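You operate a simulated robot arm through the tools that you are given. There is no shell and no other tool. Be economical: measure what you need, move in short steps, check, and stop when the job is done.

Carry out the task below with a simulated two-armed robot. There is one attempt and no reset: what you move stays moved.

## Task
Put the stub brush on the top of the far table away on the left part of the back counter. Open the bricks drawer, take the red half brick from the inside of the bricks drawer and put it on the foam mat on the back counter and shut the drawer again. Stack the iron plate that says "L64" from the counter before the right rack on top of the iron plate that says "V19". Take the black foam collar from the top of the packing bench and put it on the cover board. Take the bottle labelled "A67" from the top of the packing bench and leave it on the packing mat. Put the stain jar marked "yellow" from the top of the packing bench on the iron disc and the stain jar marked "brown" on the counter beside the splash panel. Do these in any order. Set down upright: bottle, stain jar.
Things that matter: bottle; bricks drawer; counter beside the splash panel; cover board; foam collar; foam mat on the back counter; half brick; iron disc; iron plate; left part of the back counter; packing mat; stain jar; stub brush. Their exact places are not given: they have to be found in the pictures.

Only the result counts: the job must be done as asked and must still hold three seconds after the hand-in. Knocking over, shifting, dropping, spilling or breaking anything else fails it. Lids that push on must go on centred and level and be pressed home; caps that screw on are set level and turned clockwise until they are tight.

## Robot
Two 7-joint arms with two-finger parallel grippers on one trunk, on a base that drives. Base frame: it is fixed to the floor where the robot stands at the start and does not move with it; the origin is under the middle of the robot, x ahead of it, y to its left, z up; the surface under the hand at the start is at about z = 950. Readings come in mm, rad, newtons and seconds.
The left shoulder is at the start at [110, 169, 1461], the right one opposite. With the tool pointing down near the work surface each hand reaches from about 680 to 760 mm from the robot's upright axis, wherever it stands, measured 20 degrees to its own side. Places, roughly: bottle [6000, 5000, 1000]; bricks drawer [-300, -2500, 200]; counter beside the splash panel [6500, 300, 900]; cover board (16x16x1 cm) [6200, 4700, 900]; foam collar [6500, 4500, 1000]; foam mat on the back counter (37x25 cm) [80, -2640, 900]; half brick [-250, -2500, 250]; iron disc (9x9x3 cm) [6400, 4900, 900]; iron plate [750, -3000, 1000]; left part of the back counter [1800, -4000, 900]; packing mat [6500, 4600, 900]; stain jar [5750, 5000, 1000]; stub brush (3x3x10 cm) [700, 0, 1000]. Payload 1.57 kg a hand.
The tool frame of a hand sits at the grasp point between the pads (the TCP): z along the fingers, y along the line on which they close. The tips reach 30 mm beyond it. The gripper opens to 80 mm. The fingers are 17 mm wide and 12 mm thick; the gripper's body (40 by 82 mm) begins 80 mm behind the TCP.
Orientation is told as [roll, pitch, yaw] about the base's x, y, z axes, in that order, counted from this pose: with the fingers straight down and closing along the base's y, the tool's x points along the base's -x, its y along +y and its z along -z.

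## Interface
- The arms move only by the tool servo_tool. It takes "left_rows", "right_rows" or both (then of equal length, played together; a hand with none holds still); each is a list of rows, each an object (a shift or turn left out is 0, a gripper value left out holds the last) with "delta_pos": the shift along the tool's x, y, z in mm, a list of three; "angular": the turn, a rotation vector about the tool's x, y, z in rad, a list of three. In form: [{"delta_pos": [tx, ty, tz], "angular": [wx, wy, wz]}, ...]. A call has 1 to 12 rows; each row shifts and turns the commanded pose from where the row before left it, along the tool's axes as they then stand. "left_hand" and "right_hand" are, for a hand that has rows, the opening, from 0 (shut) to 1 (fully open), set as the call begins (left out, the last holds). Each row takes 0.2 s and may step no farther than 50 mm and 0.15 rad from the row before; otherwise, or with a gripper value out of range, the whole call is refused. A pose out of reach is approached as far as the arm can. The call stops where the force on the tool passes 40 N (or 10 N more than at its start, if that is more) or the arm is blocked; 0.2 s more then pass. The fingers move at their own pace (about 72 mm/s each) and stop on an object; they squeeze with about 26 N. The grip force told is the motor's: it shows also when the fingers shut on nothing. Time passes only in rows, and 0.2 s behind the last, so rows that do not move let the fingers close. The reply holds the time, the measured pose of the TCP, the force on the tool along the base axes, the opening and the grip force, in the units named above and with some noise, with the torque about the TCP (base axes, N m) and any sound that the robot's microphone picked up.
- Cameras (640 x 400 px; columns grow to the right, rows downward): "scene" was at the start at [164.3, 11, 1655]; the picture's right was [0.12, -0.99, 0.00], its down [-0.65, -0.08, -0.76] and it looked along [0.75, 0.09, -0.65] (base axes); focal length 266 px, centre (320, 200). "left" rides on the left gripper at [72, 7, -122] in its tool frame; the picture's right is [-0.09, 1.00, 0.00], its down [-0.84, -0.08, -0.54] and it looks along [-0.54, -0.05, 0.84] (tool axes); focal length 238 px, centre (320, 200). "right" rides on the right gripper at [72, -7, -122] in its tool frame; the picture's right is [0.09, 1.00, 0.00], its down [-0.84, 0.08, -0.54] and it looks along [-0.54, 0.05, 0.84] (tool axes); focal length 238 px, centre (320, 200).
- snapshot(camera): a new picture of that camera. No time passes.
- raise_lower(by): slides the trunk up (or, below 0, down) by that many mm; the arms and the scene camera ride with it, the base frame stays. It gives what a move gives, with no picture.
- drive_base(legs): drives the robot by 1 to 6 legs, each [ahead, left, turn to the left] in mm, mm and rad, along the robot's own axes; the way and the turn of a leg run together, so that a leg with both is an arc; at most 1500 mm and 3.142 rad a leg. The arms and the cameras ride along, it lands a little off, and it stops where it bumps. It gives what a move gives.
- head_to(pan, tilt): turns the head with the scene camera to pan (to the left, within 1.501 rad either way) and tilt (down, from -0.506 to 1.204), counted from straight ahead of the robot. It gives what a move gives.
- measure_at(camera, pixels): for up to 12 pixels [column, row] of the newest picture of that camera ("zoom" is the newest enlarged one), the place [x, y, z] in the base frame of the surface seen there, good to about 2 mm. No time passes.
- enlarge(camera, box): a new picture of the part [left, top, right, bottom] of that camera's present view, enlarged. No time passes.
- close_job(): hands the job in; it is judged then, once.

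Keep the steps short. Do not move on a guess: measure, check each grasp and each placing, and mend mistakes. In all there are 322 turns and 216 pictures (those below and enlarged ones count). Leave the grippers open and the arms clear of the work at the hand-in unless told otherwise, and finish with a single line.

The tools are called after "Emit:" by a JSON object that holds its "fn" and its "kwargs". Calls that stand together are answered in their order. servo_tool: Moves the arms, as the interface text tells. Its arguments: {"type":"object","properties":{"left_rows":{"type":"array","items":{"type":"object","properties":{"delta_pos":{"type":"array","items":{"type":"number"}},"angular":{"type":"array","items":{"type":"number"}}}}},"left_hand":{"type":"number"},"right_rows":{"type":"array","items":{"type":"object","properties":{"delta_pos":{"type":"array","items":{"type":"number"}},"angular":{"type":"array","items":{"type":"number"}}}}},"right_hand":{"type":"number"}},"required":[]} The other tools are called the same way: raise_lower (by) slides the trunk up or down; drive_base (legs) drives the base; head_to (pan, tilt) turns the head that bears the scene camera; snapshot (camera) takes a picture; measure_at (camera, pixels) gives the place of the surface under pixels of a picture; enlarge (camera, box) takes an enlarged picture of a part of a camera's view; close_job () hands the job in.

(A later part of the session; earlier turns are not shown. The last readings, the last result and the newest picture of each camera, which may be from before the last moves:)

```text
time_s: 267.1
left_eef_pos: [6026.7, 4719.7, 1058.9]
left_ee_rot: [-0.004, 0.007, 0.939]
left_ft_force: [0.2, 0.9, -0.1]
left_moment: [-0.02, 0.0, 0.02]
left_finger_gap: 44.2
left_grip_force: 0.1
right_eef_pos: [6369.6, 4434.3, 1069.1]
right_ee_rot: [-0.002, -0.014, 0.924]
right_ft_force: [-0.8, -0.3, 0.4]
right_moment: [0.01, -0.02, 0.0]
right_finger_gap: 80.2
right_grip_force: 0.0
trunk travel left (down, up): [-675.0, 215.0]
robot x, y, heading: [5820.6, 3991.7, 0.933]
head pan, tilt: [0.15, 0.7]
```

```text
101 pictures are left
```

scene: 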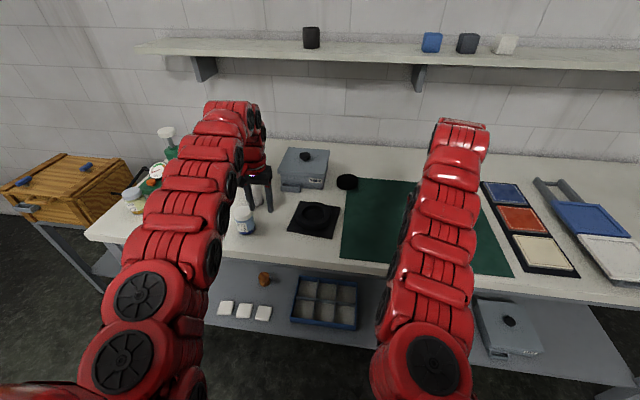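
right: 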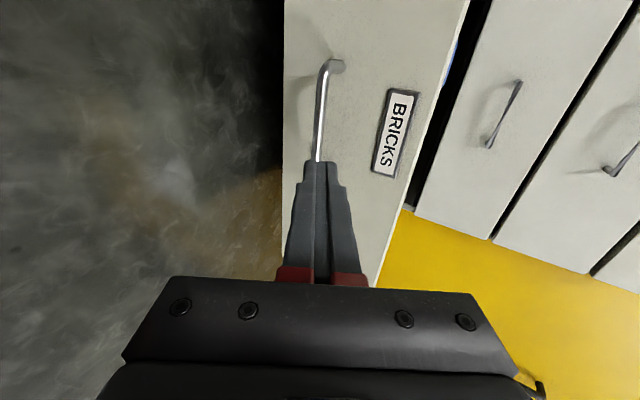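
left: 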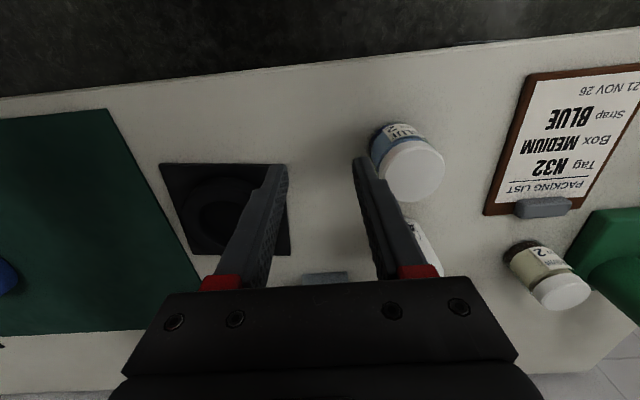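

Approach the bottle: forward 120, left 93 with fingers fully open.

Emit:
{"fn": "servo_tool", "kwargs": {"left_rows": [{"delta_pos": [0, 0, -20]}, {}], "left_hand": 1}}

Emit:
{"fn": "drive_base", "kwargs": {"legs": [[0, 93, 0], [110, 0, 0]]}}

Emit:
{"fn": "snapshot", "kwargs": {"camera": "left"}}

Emit:
{"fn": "snapshot", "kwargs": {"camera": "scene"}}

```text
time_s: 267.7
left_eef_pos: [6025.2, 4720.9, 1076.7]
left_ee_rot: [-0.004, 0.009, 0.937]
left_ft_force: [-0.7, 0.1, -0.5]
left_moment: [0.05, 0.0, 0.0]
left_finger_gap: 79.8
left_grip_force: 0.0
right_eef_pos: [6368.9, 4433.7, 1069.2]
right_ee_rot: [-0.005, -0.014, 0.925]
right_ft_force: [0.3, 0.3, -0.7]
right_moment: [-0.01, -0.02, 0.01]
right_finger_gap: 79.9
right_grip_force: 0.1
trunk travel left (down, up): [-675.0, 215.0]
robot x, y, heading: [5818.6, 3990.1, 0.933]
head pan, tilt: [0.15, 0.7]
```

```text
time_s: 269.6
left_eef_pos: [6013.3, 4866.2, 1078.1]
left_ee_rot: [-0.001, 0.008, 0.941]
left_ft_force: [0.7, -0.3, 0.3]
left_moment: [0.01, 0.01, 0.01]
left_finger_gap: 80.0
left_grip_force: 0.0
right_eef_pos: [6356.6, 4579.3, 1070.3]
right_ee_rot: [-0.002, -0.014, 0.925]
right_ft_force: [-0.3, -0.6, 0.5]
right_moment: [-0.01, 0.01, -0.03]
right_finger_gap: 79.9
right_grip_force: 0.1
trunk travel left (down, up): [-675.0, 215.0]
robot x, y, heading: [5809.0, 4136.5, 0.936]
head pan, tilt: [0.15, 0.7]
```

```text
100 pictures are left
```

left: 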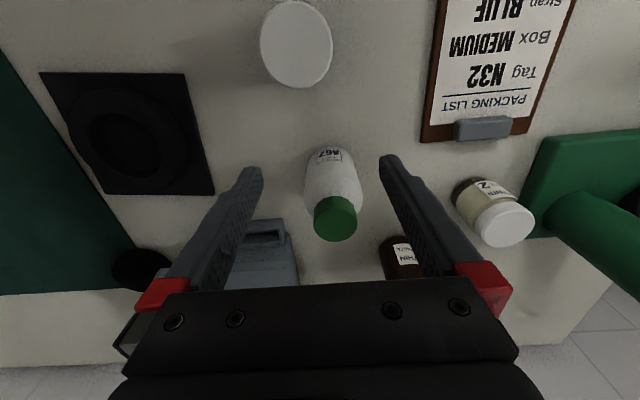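

```text
99 pictures are left
```

scene: 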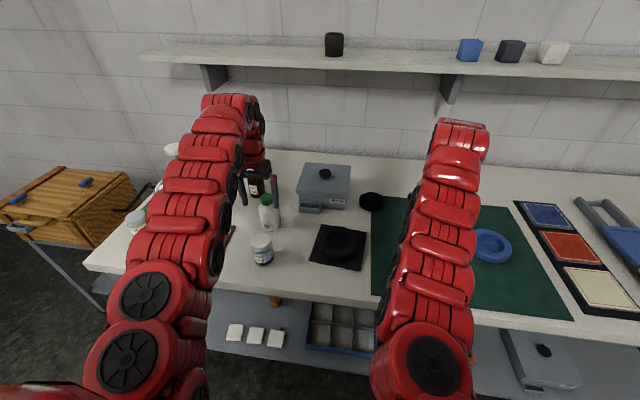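

Label A67 confirmed at (327,153). Measure the cap and body.

Emit:
{"fn": "measure_at", "kwargs": {"camera": "left", "pixels": [[335, 222], [315, 220], [355, 218], [335, 238], [335, 206], [307, 180], [360, 185], [330, 175]]}}

```text
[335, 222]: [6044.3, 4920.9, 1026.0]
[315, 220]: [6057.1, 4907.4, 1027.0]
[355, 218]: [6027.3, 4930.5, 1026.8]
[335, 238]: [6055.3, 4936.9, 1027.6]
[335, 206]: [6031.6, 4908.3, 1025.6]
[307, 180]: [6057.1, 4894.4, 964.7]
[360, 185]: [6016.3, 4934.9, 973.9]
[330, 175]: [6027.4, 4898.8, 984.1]
```

Cap top z 1027, axis ≈ (6043,4920), body ~56 wide. Move 61 forward, 8 left.

Emit:
{"fn": "drive_base", "kwargs": {"legs": [[61, 8, 0]]}}

Emit:
{"fn": "snapshot", "kwargs": {"camera": "left"}}

```text
time_s: 270.6
left_eef_pos: [6042.4, 4918.6, 1077.9]
left_ee_rot: [-0.003, 0.006, 0.941]
left_ft_force: [0.2, 0.2, -0.4]
left_moment: [0.03, -0.01, 0.0]
left_finger_gap: 80.1
left_grip_force: 0.1
right_eef_pos: [6387.6, 4633.4, 1071.5]
right_ee_rot: [-0.001, -0.015, 0.925]
right_ft_force: [0.3, -0.4, 0.5]
right_moment: [0.0, 0.0, 0.05]
right_finger_gap: 79.9
right_grip_force: 0.0
trunk travel left (down, up): [-675.0, 215.0]
robot x, y, heading: [5837.9, 4191.9, 0.932]
head pan, tilt: [0.15, 0.7]
```

```text
98 pictures are left
```

left: 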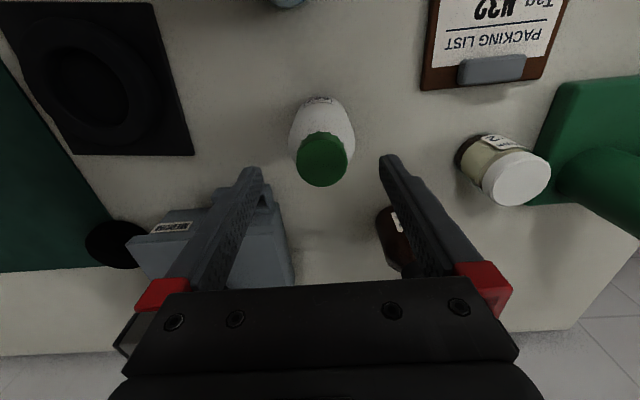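

Cap centred at (322,158). Check the grey box's distance before descending.

Emit:
{"fn": "measure_at", "kwargs": {"camera": "left", "pixels": [[265, 190], [230, 205], [262, 205], [390, 215], [380, 225]]}}

```text
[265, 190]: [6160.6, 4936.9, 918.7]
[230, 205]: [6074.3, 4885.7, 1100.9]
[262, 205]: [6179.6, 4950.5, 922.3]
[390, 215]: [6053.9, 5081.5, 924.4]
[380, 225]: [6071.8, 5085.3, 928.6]
```

All clear. Descend 120 and grip.

Emit:
{"fn": "servo_tool", "kwargs": {"left_rows": [{"delta_pos": [0, 0, 40]}, {"delta_pos": [0, 0, 40]}, {"delta_pos": [0, 0, 40]}]}}

Emit:
{"fn": "servo_tool", "kwargs": {"left_rows": [{}, {}, {}, {}], "left_hand": 0}}

Emit:
{"fn": "servo_tool", "kwargs": {"left_rows": [{"delta_pos": [0, 0, -20]}, {"delta_pos": [0, 0, -40]}, {"delta_pos": [0, 0, -45]}]}}

Emit:
{"fn": "snapshot", "kwargs": {"camera": "left"}}

```text
time_s: 271.4
left_eef_pos: [6044.5, 4919.5, 955.3]
left_ee_rot: [-0.003, 0.009, 0.938]
left_ft_force: [0.0, 0.5, 0.6]
left_moment: [0.01, 0.0, -0.02]
left_finger_gap: 80.1
left_grip_force: 0.0
right_eef_pos: [6387.6, 4634.7, 1069.9]
right_ee_rot: [-0.002, -0.012, 0.924]
right_ft_force: [-0.2, 0.6, -0.3]
right_moment: [0.02, 0.0, -0.05]
right_finger_gap: 80.1
right_grip_force: 0.1
trunk travel left (down, up): [-675.0, 215.0]
robot x, y, heading: [5835.2, 4186.4, 0.939]
head pan, tilt: [0.15, 0.7]
```

```text
time_s: 272.4
left_eef_pos: [6044.1, 4918.3, 956.8]
left_ee_rot: [-0.003, 0.008, 0.938]
left_ft_force: [0.3, 1.0, 4.0]
left_moment: [0.12, -0.01, -0.03]
left_finger_gap: 62.7
left_grip_force: 25.5
right_eef_pos: [6387.0, 4633.9, 1069.7]
right_ee_rot: [-0.002, -0.015, 0.924]
right_ft_force: [0.1, -0.9, -0.1]
right_moment: [0.03, 0.01, 0.01]
right_finger_gap: 79.8
right_grip_force: 0.1
trunk travel left (down, up): [-675.0, 215.0]
robot x, y, heading: [5837.2, 4186.3, 0.939]
head pan, tilt: [0.15, 0.7]
```

```text
time_s: 273.2
left_eef_pos: [6045.8, 4917.8, 1062.4]
left_ee_rot: [-0.004, 0.009, 0.94]
left_ft_force: [0.3, -0.5, -0.6]
left_moment: [0.03, 0.01, -0.01]
left_finger_gap: 62.8
left_grip_force: 26.3
right_eef_pos: [6387.2, 4632.8, 1069.0]
right_ee_rot: [-0.003, -0.015, 0.924]
right_ft_force: [-0.1, -0.1, 0.3]
right_moment: [-0.02, -0.01, 0.01]
right_finger_gap: 79.9
right_grip_force: 0.1
trunk travel left (down, up): [-675.0, 215.0]
robot x, y, heading: [5838.4, 4189.3, 0.931]
head pan, tilt: [0.15, 0.7]
```

```text
97 pictures are left
```

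left: 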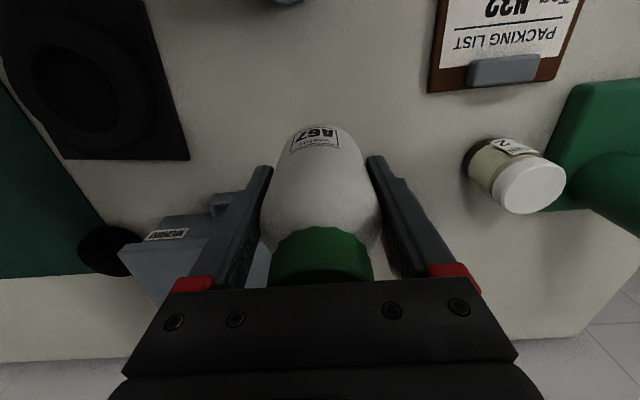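

A67 held (62.8 mm). Carry to a free spot of the green mat at ≈ (6395,4560): back, right, then look.

Emit:
{"fn": "drive_base", "kwargs": {"legs": [[-150, 0, 0], [0, -493, 0], [67, 0, 0]]}}

Emit:
{"fn": "snapshot", "kwargs": {"camera": "left"}}

Emit:
{"fn": "snapshot", "kwargs": {"camera": "scene"}}

```text
time_s: 277.7
left_eef_pos: [6379.0, 4565.8, 1061.3]
left_ee_rot: [-0.001, 0.008, 0.947]
left_ft_force: [-0.5, 0.2, -1.7]
left_moment: [-0.03, -0.01, 0.0]
left_finger_gap: 62.5
left_grip_force: 26.0
right_eef_pos: [6724.2, 4283.1, 1071.0]
right_ee_rot: [-0.001, -0.015, 0.932]
right_ft_force: [-0.3, -0.5, 0.3]
right_moment: [-0.02, 0.01, 0.01]
right_finger_gap: 80.1
right_grip_force: 0.0
trunk travel left (down, up): [-675.0, 215.0]
robot x, y, heading: [6176.8, 3836.6, 0.945]
head pan, tilt: [0.15, 0.7]
```

```text
96 pictures are left
```

left: 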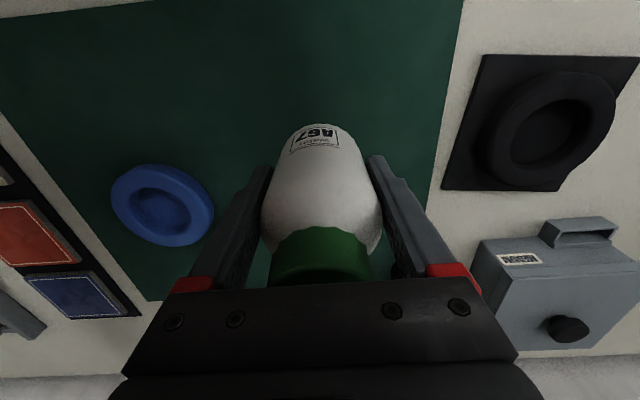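

```text
95 pictures are left
```

scene: 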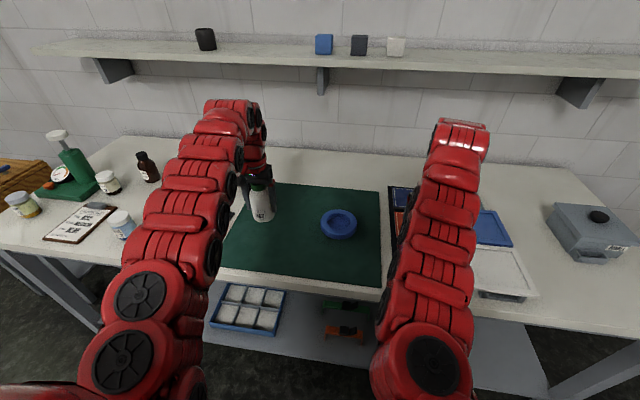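

Over the mat with margin. Lower.

Emit:
{"fn": "servo_tool", "kwargs": {"left_rows": [{"delta_pos": [0, 0, 40]}, {"delta_pos": [0, 0, 40]}, {"delta_pos": [0, 0, 12]}, {"delta_pos": [0, 0, 4]}, {"delta_pos": [0, 0, 2]}]}}

```text
time_s: 278.9
left_eef_pos: [6379.2, 4568.1, 961.9]
left_ee_rot: [-0.005, 0.008, 0.947]
left_ft_force: [-0.3, -0.6, -1.8]
left_moment: [0.03, 0.04, 0.0]
left_finger_gap: 62.5
left_grip_force: 25.4
right_eef_pos: [6725.5, 4284.4, 1069.3]
right_ee_rot: [-0.003, -0.012, 0.932]
right_ft_force: [-0.4, 0.3, 0.3]
right_moment: [-0.02, -0.02, -0.02]
right_finger_gap: 79.9
right_grip_force: 0.1
trunk travel left (down, up): [-675.0, 215.0]
robot x, y, heading: [6179.3, 3834.8, 0.946]
head pan, tilt: [0.15, 0.7]
```

Emit:
{"fn": "servo_tool", "kwargs": {"left_rows": [{"delta_pos": [0, 0, 1.5]}, {"delta_pos": [0, 0, 1]}, {"delta_pos": [0, 0, 1]}]}}

```text
time_s: 279.7
left_eef_pos: [6379.9, 4567.3, 959.9]
left_ee_rot: [-0.001, 0.005, 0.948]
left_ft_force: [-2.1, 4.5, 13.0]
left_moment: [0.17, 0.26, -0.05]
left_finger_gap: 62.4
left_grip_force: 26.2
right_eef_pos: [6723.8, 4283.8, 1070.0]
right_ee_rot: [-0.001, -0.015, 0.932]
right_ft_force: [1.1, -0.5, -0.3]
right_moment: [0.0, 0.03, 0.0]
right_finger_gap: 80.1
right_grip_force: 0.0
trunk travel left (down, up): [-675.0, 215.0]
robot x, y, heading: [6181.8, 3834.2, 0.946]
head pan, tilt: [0.15, 0.7]
```

Standing on the mat. Release and rise straight up.

Emit:
{"fn": "servo_tool", "kwargs": {"left_rows": [{"delta_pos": [0, 0, -0.5]}, {}, {}], "left_hand": 1}}

Emit:
{"fn": "servo_tool", "kwargs": {"left_rows": [{"delta_pos": [0, 0, -30]}, {"delta_pos": [0, 0, -45]}, {"delta_pos": [0, 0, -45]}]}}

Emit:
{"fn": "snapshot", "kwargs": {"camera": "left"}}

```text
time_s: 280.5
left_eef_pos: [6379.3, 4567.4, 959.9]
left_ee_rot: [-0.004, 0.007, 0.947]
left_ft_force: [-0.2, 0.4, 0.3]
left_moment: [0.01, 0.01, -0.03]
left_finger_gap: 80.0
left_grip_force: 0.0
right_eef_pos: [6724.5, 4284.4, 1069.9]
right_ee_rot: [-0.001, -0.012, 0.932]
right_ft_force: [0.0, -0.2, 0.1]
right_moment: [0.0, 0.03, 0.0]
right_finger_gap: 79.9
right_grip_force: 0.1
trunk travel left (down, up): [-675.0, 215.0]
robot x, y, heading: [6181.9, 3834.4, 0.941]
head pan, tilt: [0.15, 0.7]
```

```text
time_s: 281.3
left_eef_pos: [6382.4, 4567.7, 1081.9]
left_ee_rot: [-0.004, 0.007, 0.947]
left_ft_force: [0.2, -0.7, -0.3]
left_moment: [-0.01, 0.01, 0.0]
left_finger_gap: 80.0
left_grip_force: 0.1
right_eef_pos: [6723.5, 4284.1, 1068.8]
right_ee_rot: [-0.003, -0.013, 0.93]
right_ft_force: [0.0, 0.2, 0.9]
right_moment: [0.02, -0.02, 0.0]
right_finger_gap: 80.0
right_grip_force: 0.0
trunk travel left (down, up): [-675.0, 215.0]
robot x, y, heading: [6180.4, 3835.5, 0.942]
head pan, tilt: [0.15, 0.7]
```

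```text
94 pictures are left
```

left: 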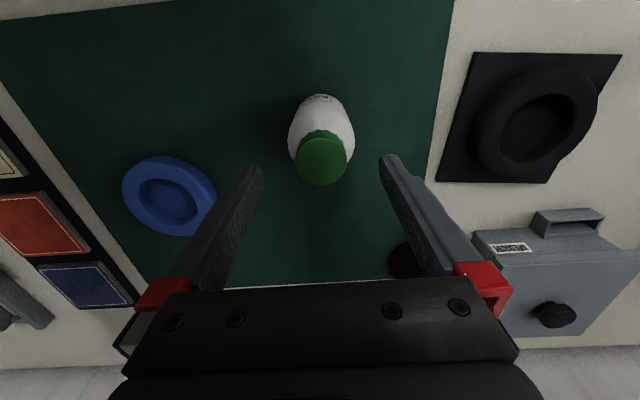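

A67 stands on the mat. Now the yellow jar at (5666,5051): back 200, left 864, forward 110.

Emit:
{"fn": "drive_base", "kwargs": {"legs": [[-200, 0, 0], [0, 864, 0], [110, 0, 0]]}}

Emit:
{"fn": "snapshot", "kwargs": {"camera": "left"}}

Emit:
{"fn": "snapshot", "kwargs": {"camera": "scene"}}

```text
time_s: 287.8
left_eef_pos: [5627.0, 4996.4, 1081.4]
left_ee_rot: [-0.003, 0.008, 0.951]
left_ft_force: [-0.2, 0.1, 0.2]
left_moment: [0.02, -0.01, 0.02]
left_finger_gap: 80.1
left_grip_force: 0.0
right_eef_pos: [5971.5, 4711.9, 1070.0]
right_ee_rot: [-0.003, -0.014, 0.937]
right_ft_force: [0.1, 0.0, 0.2]
right_moment: [0.0, -0.02, -0.01]
right_finger_gap: 79.8
right_grip_force: 0.0
trunk travel left (down, up): [-675.0, 215.0]
robot x, y, heading: [5430.4, 4264.6, 0.95]
head pan, tilt: [0.15, 0.7]
```

```text
93 pictures are left
```

left: 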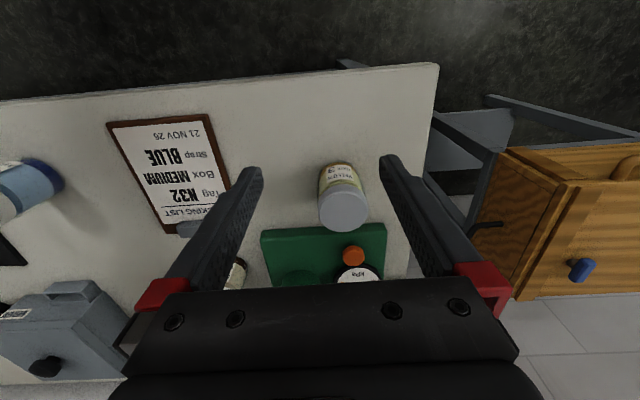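

```text
92 pictures are left
```

scene: 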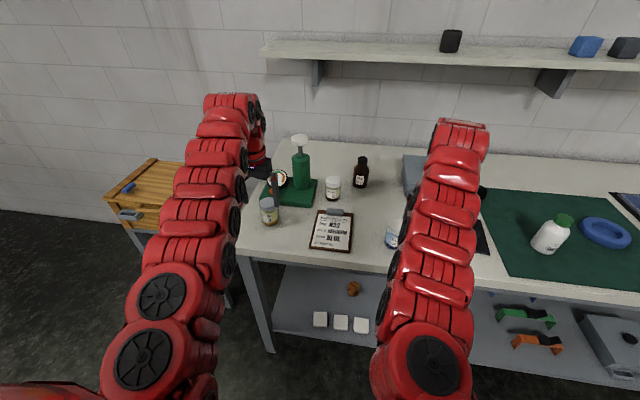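

Read the labels and measure the yellow jar.

Emit:
{"fn": "enlarge", "kwargs": {"camera": "scene", "box": [240, 130, 420, 250]}}

Emit:
{"fn": "measure_at", "kwargs": {"camera": "left", "pixels": [[343, 208], [321, 207], [367, 203], [344, 230], [342, 188], [343, 175], [290, 240], [352, 253], [372, 275]]}}

```text
3.33 times, centred on (330, 190) of scene
```

zoom: 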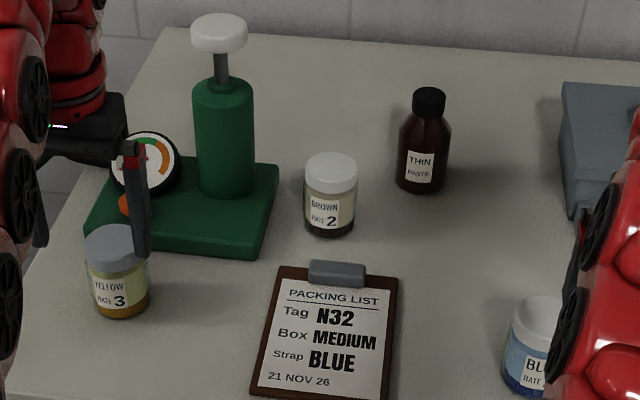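

```text
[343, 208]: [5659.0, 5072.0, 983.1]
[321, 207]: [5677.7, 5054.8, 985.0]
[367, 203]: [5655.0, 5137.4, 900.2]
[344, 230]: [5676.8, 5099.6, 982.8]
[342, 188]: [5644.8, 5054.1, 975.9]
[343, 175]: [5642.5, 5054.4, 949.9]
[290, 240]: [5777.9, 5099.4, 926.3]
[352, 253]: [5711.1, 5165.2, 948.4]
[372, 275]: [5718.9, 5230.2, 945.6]
```

Yellow lid centre ≈ (5661,5078), top 984. Check the pump's place and height for clearance.

Emit:
{"fn": "measure_at", "kwargs": {"camera": "scene", "pixels": [[300, 140], [296, 142], [301, 172], [294, 172], [308, 165], [278, 178], [333, 182], [334, 195], [361, 160]]}}

```text
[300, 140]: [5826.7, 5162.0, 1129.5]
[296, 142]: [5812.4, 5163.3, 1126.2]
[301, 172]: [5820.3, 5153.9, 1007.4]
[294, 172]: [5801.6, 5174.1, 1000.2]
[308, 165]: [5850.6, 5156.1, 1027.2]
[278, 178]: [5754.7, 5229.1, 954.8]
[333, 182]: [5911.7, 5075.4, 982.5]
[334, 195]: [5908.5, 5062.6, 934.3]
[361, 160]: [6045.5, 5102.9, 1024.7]
```

Clear. Drive 86 forward, 20 left.

Emit:
{"fn": "drive_base", "kwargs": {"legs": [[86, 20, 0]]}}

Emit:
{"fn": "snapshot", "kwargs": {"camera": "left"}}

```text
time_s: 288.9
left_eef_pos: [5662.4, 5076.3, 1080.2]
left_ee_rot: [-0.003, 0.009, 0.948]
left_ft_force: [0.3, 0.1, -0.5]
left_moment: [-0.01, -0.01, 0.01]
left_finger_gap: 79.6
left_grip_force: 0.0
right_eef_pos: [6006.5, 4792.8, 1069.5]
right_ee_rot: [-0.004, -0.011, 0.934]
right_ft_force: [0.6, -0.2, -0.4]
right_moment: [-0.03, -0.02, 0.01]
right_finger_gap: 79.9
right_grip_force: 0.1
trunk travel left (down, up): [-675.0, 215.0]
robot x, y, heading: [5463.3, 4342.3, 0.944]
head pan, tilt: [0.15, 0.7]
```

```text
90 pictures are left
```

left: 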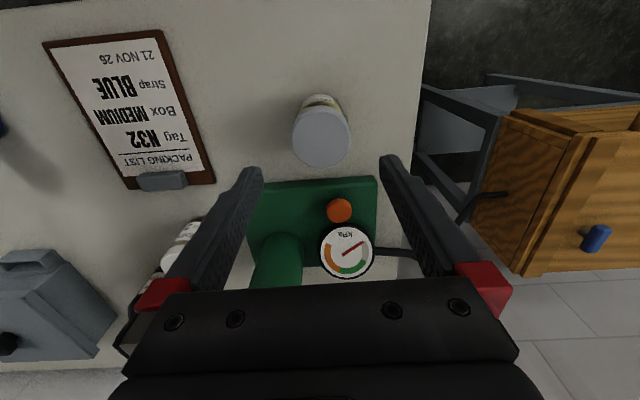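

Lid at (321,137), centred. Descend 138 and grip.

Emit:
{"fn": "servo_tool", "kwargs": {"left_rows": [{"delta_pos": [0, 0, 45]}, {"delta_pos": [0, 0, 45]}, {"delta_pos": [0, 0, 40]}, {"delta_pos": [0, 0, 8]}]}}

Emit:
{"fn": "servo_tool", "kwargs": {"left_rows": [{}, {}, {}, {}], "left_hand": 0}}

Emit:
{"fn": "servo_tool", "kwargs": {"left_rows": [{"delta_pos": [0, 0, -20]}, {"delta_pos": [0, 0, -40]}, {"delta_pos": [0, 0, -40]}, {"delta_pos": [0, 0, -30]}]}}

Emit:
{"fn": "snapshot", "kwargs": {"camera": "left"}}

```text
time_s: 289.9
left_eef_pos: [5661.8, 5075.6, 941.5]
left_ee_rot: [-0.002, 0.008, 0.949]
left_ft_force: [0.6, -0.7, 0.1]
left_moment: [0.01, 0.05, 0.04]
left_finger_gap: 79.7
left_grip_force: 0.1
right_eef_pos: [6007.2, 4793.0, 1070.3]
right_ee_rot: [-0.002, -0.013, 0.933]
right_ft_force: [-0.4, -1.0, -0.4]
right_moment: [0.01, 0.0, -0.01]
right_finger_gap: 80.2
right_grip_force: 0.0
trunk travel left (down, up): [-675.0, 215.0]
robot x, y, heading: [5462.4, 4343.4, 0.947]
head pan, tilt: [0.15, 0.7]
```

```text
time_s: 290.9
left_eef_pos: [5661.6, 5075.7, 942.2]
left_ee_rot: [-0.003, 0.009, 0.948]
left_ft_force: [0.3, -0.6, -0.5]
left_moment: [0.0, 0.03, 0.0]
left_finger_gap: 61.5
left_grip_force: 26.1
right_eef_pos: [6005.5, 4793.4, 1069.3]
right_ee_rot: [-0.002, -0.012, 0.933]
right_ft_force: [-0.2, 0.3, -0.2]
right_moment: [0.01, 0.0, 0.01]
right_finger_gap: 79.9
right_grip_force: 0.0
trunk travel left (down, up): [-675.0, 215.0]
robot x, y, heading: [5459.4, 4349.1, 0.95]
head pan, tilt: [0.15, 0.7]
```

```text
time_s: 291.9
left_eef_pos: [5664.1, 5077.4, 1072.9]
left_ee_rot: [-0.002, 0.008, 0.949]
left_ft_force: [0.0, 0.2, -2.8]
left_moment: [0.03, -0.03, 0.04]
left_finger_gap: 61.4
left_grip_force: 26.2
right_eef_pos: [6005.8, 4792.8, 1068.3]
right_ee_rot: [-0.001, -0.013, 0.933]
right_ft_force: [0.0, -0.3, -0.6]
right_moment: [-0.01, -0.03, 0.01]
right_finger_gap: 80.1
right_grip_force: 0.0
trunk travel left (down, up): [-675.0, 215.0]
robot x, y, heading: [5460.9, 4344.0, 0.945]
head pan, tilt: [0.15, 0.7]
```

```text
89 pictures are left
```

left: 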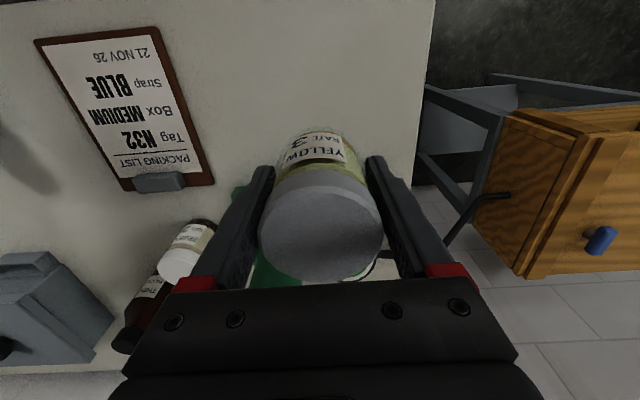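

Yellow jar held. Carry toward the iron disc: back 150, right 742, forward 220, then look.

Emit:
{"fn": "drive_base", "kwargs": {"legs": [[-150, 0, 0], [0, -742, 0], [220, 0, 0]]}}

Emit:
{"fn": "snapshot", "kwargs": {"camera": "left"}}

Emit:
{"fn": "snapshot", "kwargs": {"camera": "scene"}}

```text
time_s: 298.2
left_eef_pos: [6312.9, 4699.6, 1072.9]
left_ee_rot: [0.0, 0.008, 0.947]
left_ft_force: [0.5, 0.0, -2.2]
left_moment: [-0.01, 0.03, -0.03]
left_finger_gap: 61.7
left_grip_force: 25.9
right_eef_pos: [6654.7, 4414.7, 1068.6]
right_ee_rot: [-0.002, -0.012, 0.931]
right_ft_force: [1.0, 0.0, -0.7]
right_moment: [-0.03, -0.01, 0.01]
right_finger_gap: 80.0
right_grip_force: 0.1
trunk travel left (down, up): [-675.0, 215.0]
robot x, y, heading: [6107.1, 3966.0, 0.941]
head pan, tilt: [0.15, 0.7]
```

```text
88 pictures are left
```

left: 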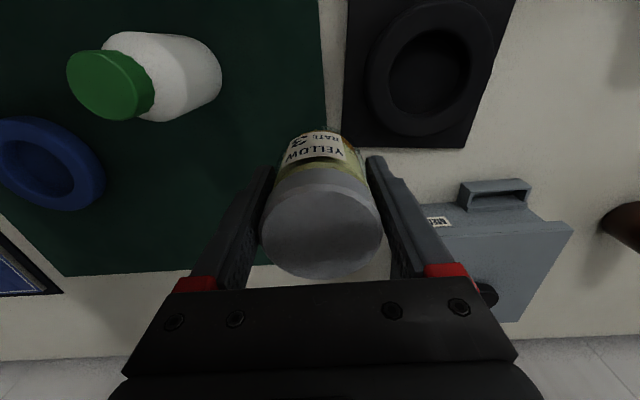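

```text
87 pictures are left
```

scene: 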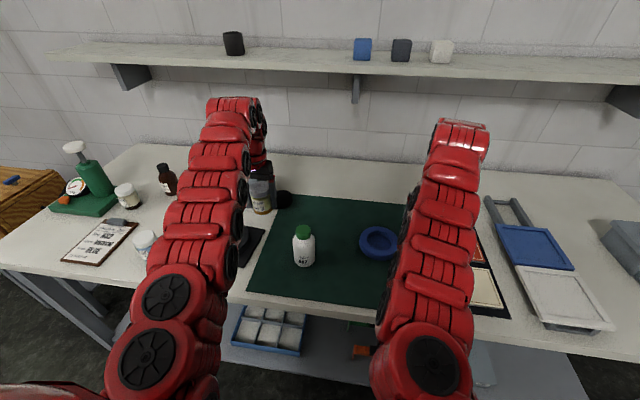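

Enlarge the disc at scene (284,198).

Emit:
{"fn": "enlarge", "kwargs": {"camera": "scene", "box": [235, 160, 325, 225]}}

Emit:
{"fn": "measure_at", "kwargs": {"camera": "zoom", "pixels": [[375, 250], [310, 260], [340, 225], [345, 300], [400, 270], [330, 330], [300, 290], [300, 230]]}}

```text
6.15 times, centred on (280, 192) of scene
```

zoom: 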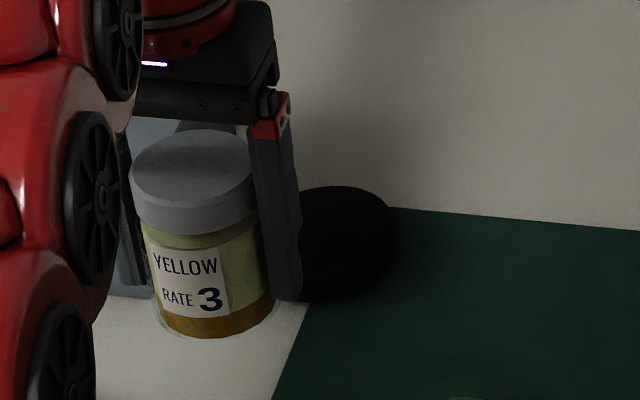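

```text
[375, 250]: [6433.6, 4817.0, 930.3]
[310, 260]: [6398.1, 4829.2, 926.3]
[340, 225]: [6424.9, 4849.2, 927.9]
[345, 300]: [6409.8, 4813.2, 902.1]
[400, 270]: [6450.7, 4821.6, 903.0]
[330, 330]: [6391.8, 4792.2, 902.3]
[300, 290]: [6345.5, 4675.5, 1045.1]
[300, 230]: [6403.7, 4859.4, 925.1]
```

Emit:
{"fn": "measure_at", "kwargs": {"camera": "zoom", "pixels": [[345, 191], [390, 228], [365, 262], [320, 275], [305, 272], [385, 212], [310, 195]]}}

```text
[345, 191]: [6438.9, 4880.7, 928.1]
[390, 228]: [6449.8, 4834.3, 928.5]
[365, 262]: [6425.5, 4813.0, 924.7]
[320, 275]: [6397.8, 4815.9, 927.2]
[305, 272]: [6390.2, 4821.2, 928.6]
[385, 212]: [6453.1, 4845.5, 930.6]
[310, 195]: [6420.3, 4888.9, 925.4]
```

Disc centre ≈ (6411,4852), top 928. Drive 180 forward, 10 left.

Emit:
{"fn": "drive_base", "kwargs": {"legs": [[178, 10, 0]]}}

Emit:
{"fn": "snapshot", "kwargs": {"camera": "left"}}

Emit:
{"fn": "snapshot", "kwargs": {"camera": "scene"}}

```text
time_s: 299.7
left_eef_pos: [6405.5, 4849.1, 1072.6]
left_ee_rot: [-0.004, 0.009, 0.949]
left_ft_force: [-0.3, -0.2, -1.6]
left_moment: [-0.01, 0.01, -0.01]
left_finger_gap: 61.7
left_grip_force: 26.0
right_eef_pos: [6747.6, 4564.5, 1069.5]
right_ee_rot: [-0.002, -0.013, 0.932]
right_ft_force: [-0.3, 0.4, 0.6]
right_moment: [0.01, 0.01, 0.01]
right_finger_gap: 80.1
right_grip_force: 0.1
trunk travel left (down, up): [-675.0, 215.0]
robot x, y, heading: [6204.3, 4115.5, 0.943]
head pan, tilt: [0.15, 0.7]
```

```text
85 pictures are left
```

left: 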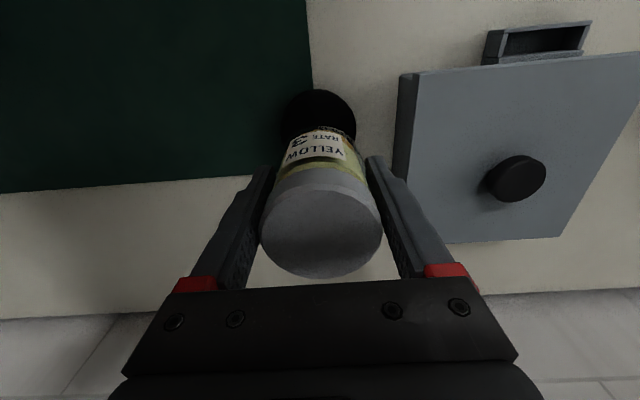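

```text
84 pictures are left
```

scene: 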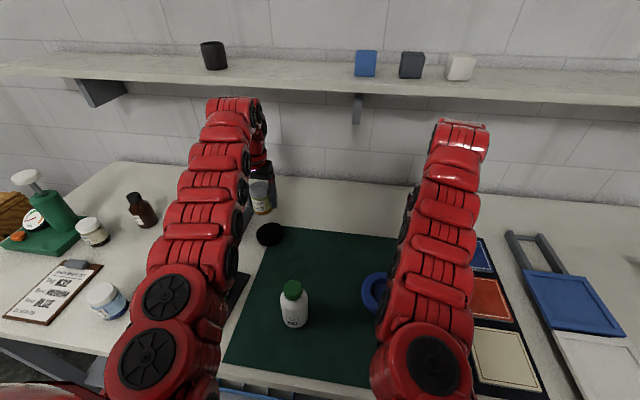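

Now the disc is fully visible in the scene at (270,234). Measure it and the box's edge.

Emit:
{"fn": "enlarge", "kwargs": {"camera": "scene", "box": [240, 210, 300, 255]}}

Emit:
{"fn": "measure_at", "kwargs": {"camera": "left", "pixels": [[284, 118], [355, 122], [320, 93], [402, 90], [395, 170], [520, 170]]}}

```text
8.89 times, centred on (270, 232) of scene
```

zoom: 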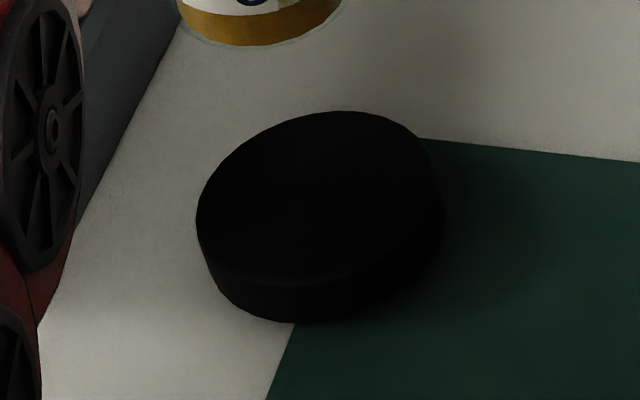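

```text
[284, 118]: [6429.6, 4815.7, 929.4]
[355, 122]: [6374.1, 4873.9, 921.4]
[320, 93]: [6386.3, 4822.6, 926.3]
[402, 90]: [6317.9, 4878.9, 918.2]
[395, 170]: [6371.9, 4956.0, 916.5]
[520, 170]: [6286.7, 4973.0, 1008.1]
```

Emit:
{"fn": "measure_at", "kwargs": {"camera": "zoom", "pixels": [[200, 215], [430, 180], [350, 116], [290, 275], [315, 195], [230, 255], [400, 250], [260, 140], [418, 145]]}}

```text
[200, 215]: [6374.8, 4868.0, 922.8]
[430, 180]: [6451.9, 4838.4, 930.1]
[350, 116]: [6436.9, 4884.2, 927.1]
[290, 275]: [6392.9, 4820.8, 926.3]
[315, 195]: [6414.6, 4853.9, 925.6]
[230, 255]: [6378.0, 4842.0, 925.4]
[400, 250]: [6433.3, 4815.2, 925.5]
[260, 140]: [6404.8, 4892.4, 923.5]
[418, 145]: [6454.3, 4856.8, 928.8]
```

Disc centre (6414,4853). Fine shift 7 ahead, 4 right, then lower 92.

Emit:
{"fn": "servo_tool", "kwargs": {"left_rows": [{"delta_pos": [-6.7, -4.4, 0]}, {"delta_pos": [0, 0, 40]}, {"delta_pos": [0, 0, 40]}, {"delta_pos": [0, 0, 10]}]}}

Emit:
{"fn": "snapshot", "kwargs": {"camera": "left"}}

Emit:
{"fn": "enlarge", "kwargs": {"camera": "scene", "box": [225, 180, 315, 260]}}

```text
time_s: 300.7
left_eef_pos: [6405.5, 4847.8, 984.5]
left_ee_rot: [-0.001, 0.007, 0.949]
left_ft_force: [-0.1, -0.1, -1.7]
left_moment: [-0.01, -0.02, -0.01]
left_finger_gap: 61.5
left_grip_force: 25.7
left hand out of reach, approached as far as the arm can: row 1
right_eef_pos: [6747.1, 4565.0, 1070.5]
right_ee_rot: [-0.004, -0.013, 0.935]
right_ft_force: [0.1, -0.4, 0.4]
right_moment: [-0.02, 0.03, 0.02]
right_finger_gap: 79.9
right_grip_force: 0.0
trunk travel left (down, up): [-675.0, 215.0]
robot x, y, heading: [6205.8, 4115.1, 0.946]
head pan, tilt: [0.15, 0.7]
```

```text
82 pictures are left
```

left: 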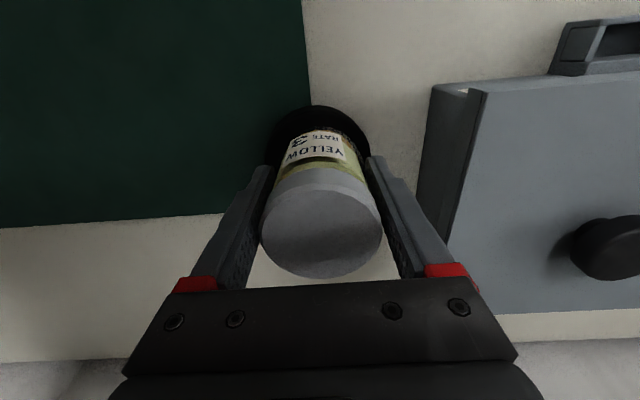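

```text
5.00 times, centred on (270, 220) of scene
```

zoom: 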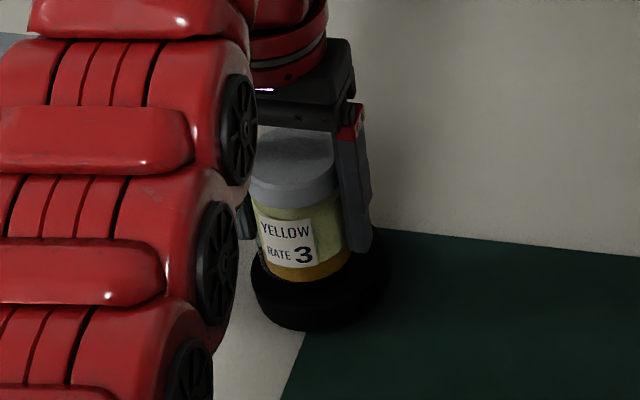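

Row 1 was out of reach; retry the shift at this height.

Emit:
{"fn": "servo_tool", "kwargs": {"left_rows": [{"delta_pos": [-3.5, -2.2, 0]}, {"delta_pos": [-3.5, -2.2, 0]}]}}

```text
time_s: 301.3
left_eef_pos: [6415.7, 4850.5, 982.8]
left_ee_rot: [-0.002, 0.004, 0.948]
left_ft_force: [0.3, 0.1, -1.3]
left_moment: [-0.04, 0.03, 0.02]
left_finger_gap: 61.3
left_grip_force: 26.0
right_eef_pos: [6747.8, 4565.0, 1068.1]
right_ee_rot: [0.0, -0.011, 0.933]
right_ft_force: [0.2, -0.7, 0.5]
right_moment: [0.01, 0.02, 0.03]
right_finger_gap: 80.1
right_grip_force: 0.1
trunk travel left (down, up): [-675.0, 215.0]
robot x, y, heading: [6204.5, 4113.4, 0.947]
head pan, tilt: [0.15, 0.7]
```

Within 3 mm. Lower to contact (expected ~971).

Emit:
{"fn": "servo_tool", "kwargs": {"left_rows": [{"delta_pos": [0, 0, 6]}, {"delta_pos": [0, 0, 3]}, {"delta_pos": [0, 0, 1.5]}]}}

```text
time_s: 302.1
left_eef_pos: [6413.6, 4852.2, 972.5]
left_ee_rot: [-0.002, 0.009, 0.95]
left_ft_force: [-0.6, -0.2, 0.8]
left_moment: [0.0, -0.01, -0.01]
left_finger_gap: 61.3
left_grip_force: 25.9
right_eef_pos: [6748.8, 4563.9, 1069.2]
right_ee_rot: [-0.001, -0.013, 0.933]
right_ft_force: [-0.1, -0.7, 0.9]
right_moment: [0.02, 0.01, 0.01]
right_finger_gap: 80.0
right_grip_force: 0.0
trunk travel left (down, up): [-675.0, 215.0]
robot x, y, heading: [6201.6, 4115.9, 0.942]
head pan, tilt: [0.15, 0.7]
```

Emit:
{"fn": "servo_tool", "kwargs": {"left_rows": [{"delta_pos": [0, 0, 1]}, {"delta_pos": [0, 0, 0.7]}]}}

```text
time_s: 302.7
left_eef_pos: [6414.4, 4851.4, 972.6]
left_ee_rot: [-0.002, 0.005, 0.949]
left_ft_force: [1.6, 4.3, 11.0]
left_moment: [-0.02, 0.12, -0.01]
left_finger_gap: 61.4
left_grip_force: 25.8
right_eef_pos: [6747.3, 4564.0, 1069.6]
right_ee_rot: [-0.002, -0.013, 0.934]
right_ft_force: [-0.3, -0.6, 0.4]
right_moment: [-0.02, 0.01, 0.02]
right_finger_gap: 79.9
right_grip_force: 0.2
trunk travel left (down, up): [-675.0, 215.0]
robot x, y, heading: [6204.9, 4122.3, 0.949]
head pan, tilt: [0.15, 0.7]
```

Firm contact. Ease, open, rise.

Emit:
{"fn": "servo_tool", "kwargs": {"left_rows": [{"delta_pos": [0, 0, -0.7]}, {}, {}], "left_hand": 1}}

Emit:
{"fn": "servo_tool", "kwargs": {"left_rows": [{"delta_pos": [0, 0, -30]}, {"delta_pos": [0, 0, -40]}, {"delta_pos": [0, 0, -40]}]}}

Emit:
{"fn": "snapshot", "kwargs": {"camera": "left"}}

Emit:
{"fn": "enlarge", "kwargs": {"camera": "scene", "box": [225, 180, 315, 260]}}

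```text
time_s: 303.5
left_eef_pos: [6415.6, 4850.8, 971.1]
left_ee_rot: [-0.002, 0.01, 0.95]
left_ft_force: [-0.6, 0.5, 0.7]
left_moment: [0.0, 0.01, 0.0]
left_finger_gap: 79.9
left_grip_force: 0.0
right_eef_pos: [6747.6, 4564.5, 1068.0]
right_ee_rot: [-0.004, -0.011, 0.933]
right_ft_force: [-0.5, 0.1, -0.3]
right_moment: [0.0, -0.02, 0.0]
right_finger_gap: 79.9
right_grip_force: 0.1
trunk travel left (down, up): [-675.0, 215.0]
robot x, y, heading: [6204.5, 4111.7, 0.945]
head pan, tilt: [0.15, 0.7]
```

```text
time_s: 304.3
left_eef_pos: [6410.8, 4843.4, 1081.1]
left_ee_rot: [-0.002, 0.006, 0.95]
left_ft_force: [-0.7, -1.7, 0.0]
left_moment: [0.03, -0.01, -0.03]
left_finger_gap: 80.2
left_grip_force: 0.1
left hand out of reach, approached as far as the arm can: row 2
right_eef_pos: [6747.8, 4563.2, 1069.2]
right_ee_rot: [-0.003, -0.012, 0.933]
right_ft_force: [0.1, 0.9, 0.1]
right_moment: [-0.01, 0.0, 0.0]
right_finger_gap: 80.0
right_grip_force: 0.1
trunk travel left (down, up): [-675.0, 215.0]
robot x, y, heading: [6202.4, 4113.5, 0.948]
head pan, tilt: [0.15, 0.7]
```

```text
80 pictures are left
```

left: 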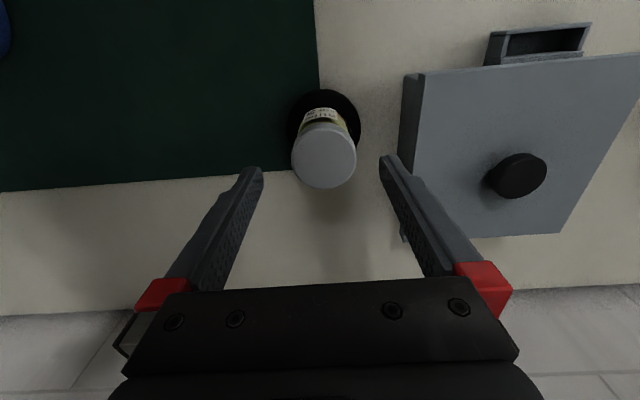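

```text
5.00 times, centred on (270, 220) of scene
```

zoom: 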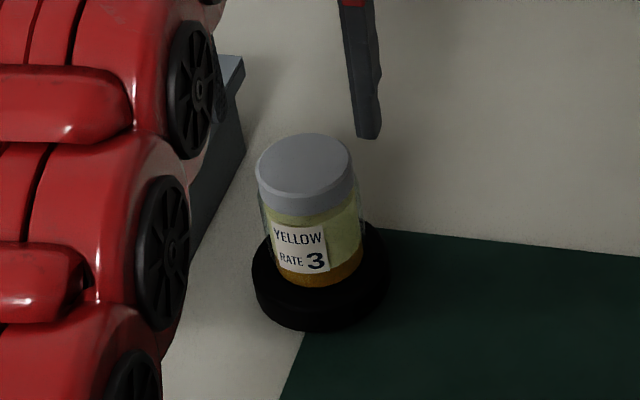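

Yellow jar stands on the disc. Now brown: back 220, raise the trunk 60 (right hand will pass over the bottle), left 535, forward.

Emit:
{"fn": "drive_base", "kwargs": {"legs": [[-260, 0, 0]]}}

Emit:
{"fn": "raise_lower", "kwargs": {"by": 60}}

Emit:
{"fn": "drive_base", "kwargs": {"legs": [[0, 535, 0], [100, 0, 0]]}}

Emit:
{"fn": "snapshot", "kwargs": {"camera": "left"}}

Emit:
{"fn": "snapshot", "kwargs": {"camera": "scene"}}

```text
time_s: 306.2
left_eef_pos: [6254.4, 4632.5, 1079.7]
left_ee_rot: [-0.003, 0.008, 0.952]
left_ft_force: [-0.6, -0.4, 0.9]
left_moment: [-0.02, 0.03, -0.04]
left_finger_gap: 79.7
left_grip_force: 0.0
right_eef_pos: [6594.5, 4354.4, 1069.1]
right_ee_rot: [-0.003, -0.013, 0.937]
right_ft_force: [0.0, -0.3, -0.5]
right_moment: [-0.01, 0.01, 0.01]
right_finger_gap: 79.9
right_grip_force: 0.0
trunk travel left (down, up): [-675.0, 215.0]
robot x, y, heading: [6048.3, 3901.1, 0.949]
head pan, tilt: [0.15, 0.7]
```

```text
time_s: 307.2
left_eef_pos: [6255.6, 4632.8, 1138.1]
left_ee_rot: [-0.001, 0.007, 0.951]
left_ft_force: [-0.3, 1.0, 0.2]
left_moment: [0.0, -0.02, 0.02]
left_finger_gap: 79.8
left_grip_force: 0.0
right_eef_pos: [6594.6, 4355.4, 1128.3]
right_ee_rot: [-0.004, -0.012, 0.937]
right_ft_force: [-0.3, 0.1, 0.6]
right_moment: [0.04, 0.0, 0.0]
right_finger_gap: 79.8
right_grip_force: 0.1
trunk travel left (down, up): [-735.0, 155.0]
robot x, y, heading: [6050.3, 3904.0, 0.952]
head pan, tilt: [0.15, 0.7]
```

```text
time_s: 311.0
left_eef_pos: [5876.1, 5025.5, 1139.0]
left_ee_rot: [-0.002, 0.005, 0.952]
left_ft_force: [0.3, 0.2, 0.1]
left_moment: [-0.02, -0.01, -0.01]
left_finger_gap: 80.2
left_grip_force: 0.1
right_eef_pos: [6214.5, 4747.5, 1127.7]
right_ee_rot: [-0.004, -0.012, 0.938]
right_ft_force: [-0.1, 0.7, 0.5]
right_moment: [0.02, -0.01, -0.02]
right_finger_gap: 80.2
right_grip_force: 0.0
trunk travel left (down, up): [-735.0, 155.0]
robot x, y, heading: [5672.7, 4297.2, 0.951]
head pan, tilt: [0.15, 0.7]
```

```text
78 pictures are left
```

left: 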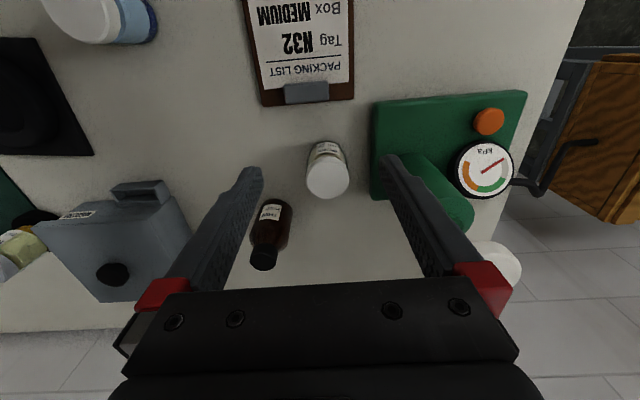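

```text
77 pictures are left
```

scene: 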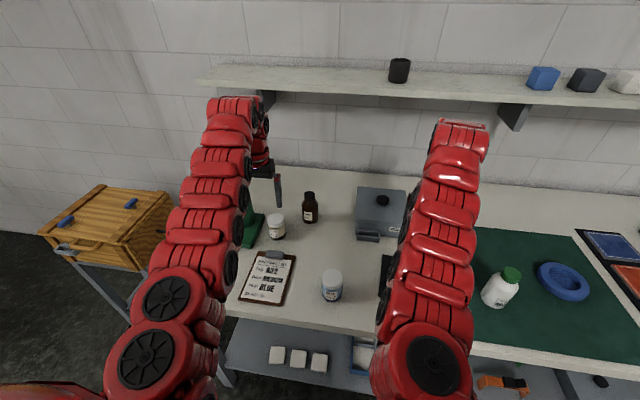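

Measure the brown jar's lid at (328,178), the pump and the amber bottle.

Emit:
{"fn": "measure_at", "kwargs": {"camera": "left", "pixels": [[328, 180], [309, 178], [347, 178], [328, 196], [328, 166], [328, 150], [270, 225], [435, 190], [500, 262], [495, 247], [480, 255]]}}

```text
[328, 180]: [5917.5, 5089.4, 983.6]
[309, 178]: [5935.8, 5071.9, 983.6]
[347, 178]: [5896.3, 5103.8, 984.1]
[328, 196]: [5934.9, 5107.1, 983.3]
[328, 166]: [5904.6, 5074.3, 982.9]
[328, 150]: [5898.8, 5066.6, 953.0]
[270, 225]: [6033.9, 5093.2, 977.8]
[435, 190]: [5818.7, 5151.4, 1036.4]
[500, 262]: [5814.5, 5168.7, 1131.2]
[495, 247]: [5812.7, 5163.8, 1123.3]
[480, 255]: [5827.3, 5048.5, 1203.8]
```

Brown lid centre (5917,5089), pump 127 mm to its left. Drive 75 forward, 3 left.

Emit:
{"fn": "drive_base", "kwargs": {"legs": [[75, 3, 0]]}}

Emit:
{"fn": "snapshot", "kwargs": {"camera": "left"}}

```text
time_s: 312.1
left_eef_pos: [5918.0, 5086.5, 1140.6]
left_ee_rot: [-0.003, 0.006, 0.951]
left_ft_force: [1.0, 0.4, 0.2]
left_moment: [-0.04, 0.01, 0.04]
left_finger_gap: 80.0
left_grip_force: 0.0
right_eef_pos: [6255.9, 4806.9, 1130.7]
right_ee_rot: [0.0, -0.014, 0.935]
right_ft_force: [0.4, 0.3, -0.4]
right_moment: [-0.01, -0.05, 0.03]
right_finger_gap: 80.0
right_grip_force: 0.1
trunk travel left (down, up): [-735.0, 155.0]
robot x, y, heading: [5712.4, 4362.4, 0.952]
head pan, tilt: [0.15, 0.7]
```

```text
76 pictures are left
```

left: 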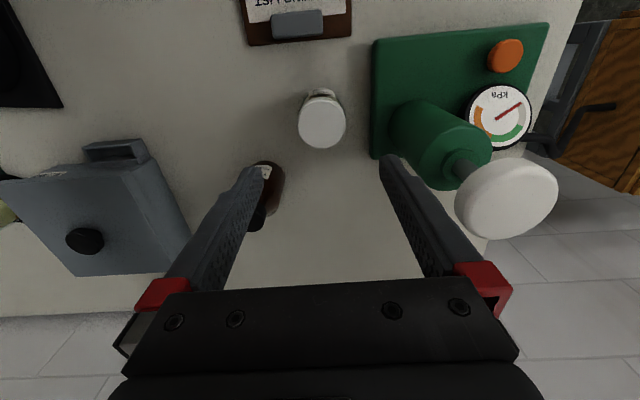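

Centred. Lower the trunk 60, then the hand 138, and grip.

Emit:
{"fn": "raise_lower", "kwargs": {"by": -60}}

Emit:
{"fn": "servo_tool", "kwargs": {"left_rows": [{"delta_pos": [0, 0, 45]}, {"delta_pos": [0, 0, 45]}, {"delta_pos": [0, 0, 40]}, {"delta_pos": [0, 0, 8]}]}}

Emit:
{"fn": "servo_tool", "kwargs": {"left_rows": [{}, {}, {}, {}], "left_hand": 0}}

Emit:
{"fn": "servo_tool", "kwargs": {"left_rows": [{"delta_pos": [0, 0, -20]}, {"delta_pos": [0, 0, -40]}, {"delta_pos": [0, 0, -40]}, {"delta_pos": [0, 0, -40]}]}}

Emit:
{"fn": "snapshot", "kwargs": {"camera": "left"}}

```text
time_s: 313.1
left_eef_pos: [5917.2, 5086.6, 1080.3]
left_ee_rot: [-0.002, 0.006, 0.951]
left_ft_force: [-0.6, -0.3, 0.8]
left_moment: [0.01, -0.01, 0.0]
left_finger_gap: 80.0
left_grip_force: 0.1
right_eef_pos: [6256.0, 4807.3, 1069.4]
right_ee_rot: [-0.003, -0.011, 0.936]
right_ft_force: [-0.3, -0.9, -0.4]
right_moment: [0.0, 0.01, -0.06]
right_finger_gap: 80.0
right_grip_force: 0.0
trunk travel left (down, up): [-675.0, 215.0]
robot x, y, heading: [5712.1, 4360.2, 0.944]
head pan, tilt: [0.15, 0.7]
```

```text
time_s: 314.1
left_eef_pos: [5918.3, 5087.6, 943.6]
left_ee_rot: [-0.003, 0.004, 0.952]
left_ft_force: [-0.3, 0.0, 0.5]
left_moment: [0.0, 0.03, 0.01]
left_finger_gap: 79.8
left_grip_force: 0.0
right_eef_pos: [6254.8, 4807.8, 1069.1]
right_ee_rot: [-0.002, -0.011, 0.938]
right_ft_force: [0.6, 0.3, -0.3]
right_moment: [-0.01, -0.01, 0.0]
right_finger_gap: 80.1
right_grip_force: 0.1
trunk travel left (down, up): [-675.0, 215.0]
robot x, y, heading: [5715.1, 4354.4, 0.945]
head pan, tilt: [0.15, 0.7]
```

```text
time_s: 315.1
left_eef_pos: [5918.7, 5087.0, 941.8]
left_ee_rot: [-0.001, 0.008, 0.949]
left_ft_force: [-0.8, -0.2, 1.5]
left_moment: [0.1, 0.11, 0.0]
left_finger_gap: 61.1
left_grip_force: 26.7
right_eef_pos: [6255.9, 4807.8, 1069.1]
right_ee_rot: [-0.004, -0.012, 0.936]
right_ft_force: [0.2, 0.0, 0.1]
right_moment: [-0.01, 0.0, -0.02]
right_finger_gap: 80.0
right_grip_force: 0.1
trunk travel left (down, up): [-675.0, 215.0]
robot x, y, heading: [5715.4, 4358.3, 0.946]
head pan, tilt: [0.15, 0.7]
```

```text
time_s: 316.1
left_eef_pos: [5918.5, 5086.6, 1081.7]
left_ee_rot: [-0.003, 0.008, 0.951]
left_ft_force: [0.6, 0.2, -1.3]
left_moment: [0.04, 0.0, -0.01]
left_finger_gap: 61.2
left_grip_force: 26.6
right_eef_pos: [6255.7, 4807.9, 1068.6]
right_ee_rot: [-0.001, -0.011, 0.936]
right_ft_force: [-0.5, 0.6, 0.2]
right_moment: [0.01, -0.01, -0.02]
right_finger_gap: 80.2
right_grip_force: 0.0
trunk travel left (down, up): [-675.0, 215.0]
robot x, y, heading: [5710.0, 4361.2, 0.948]
head pan, tilt: [0.15, 0.7]
```

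```text
75 pictures are left
```

left: 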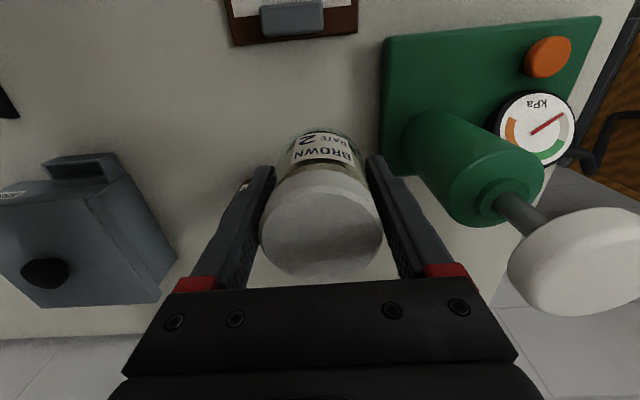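

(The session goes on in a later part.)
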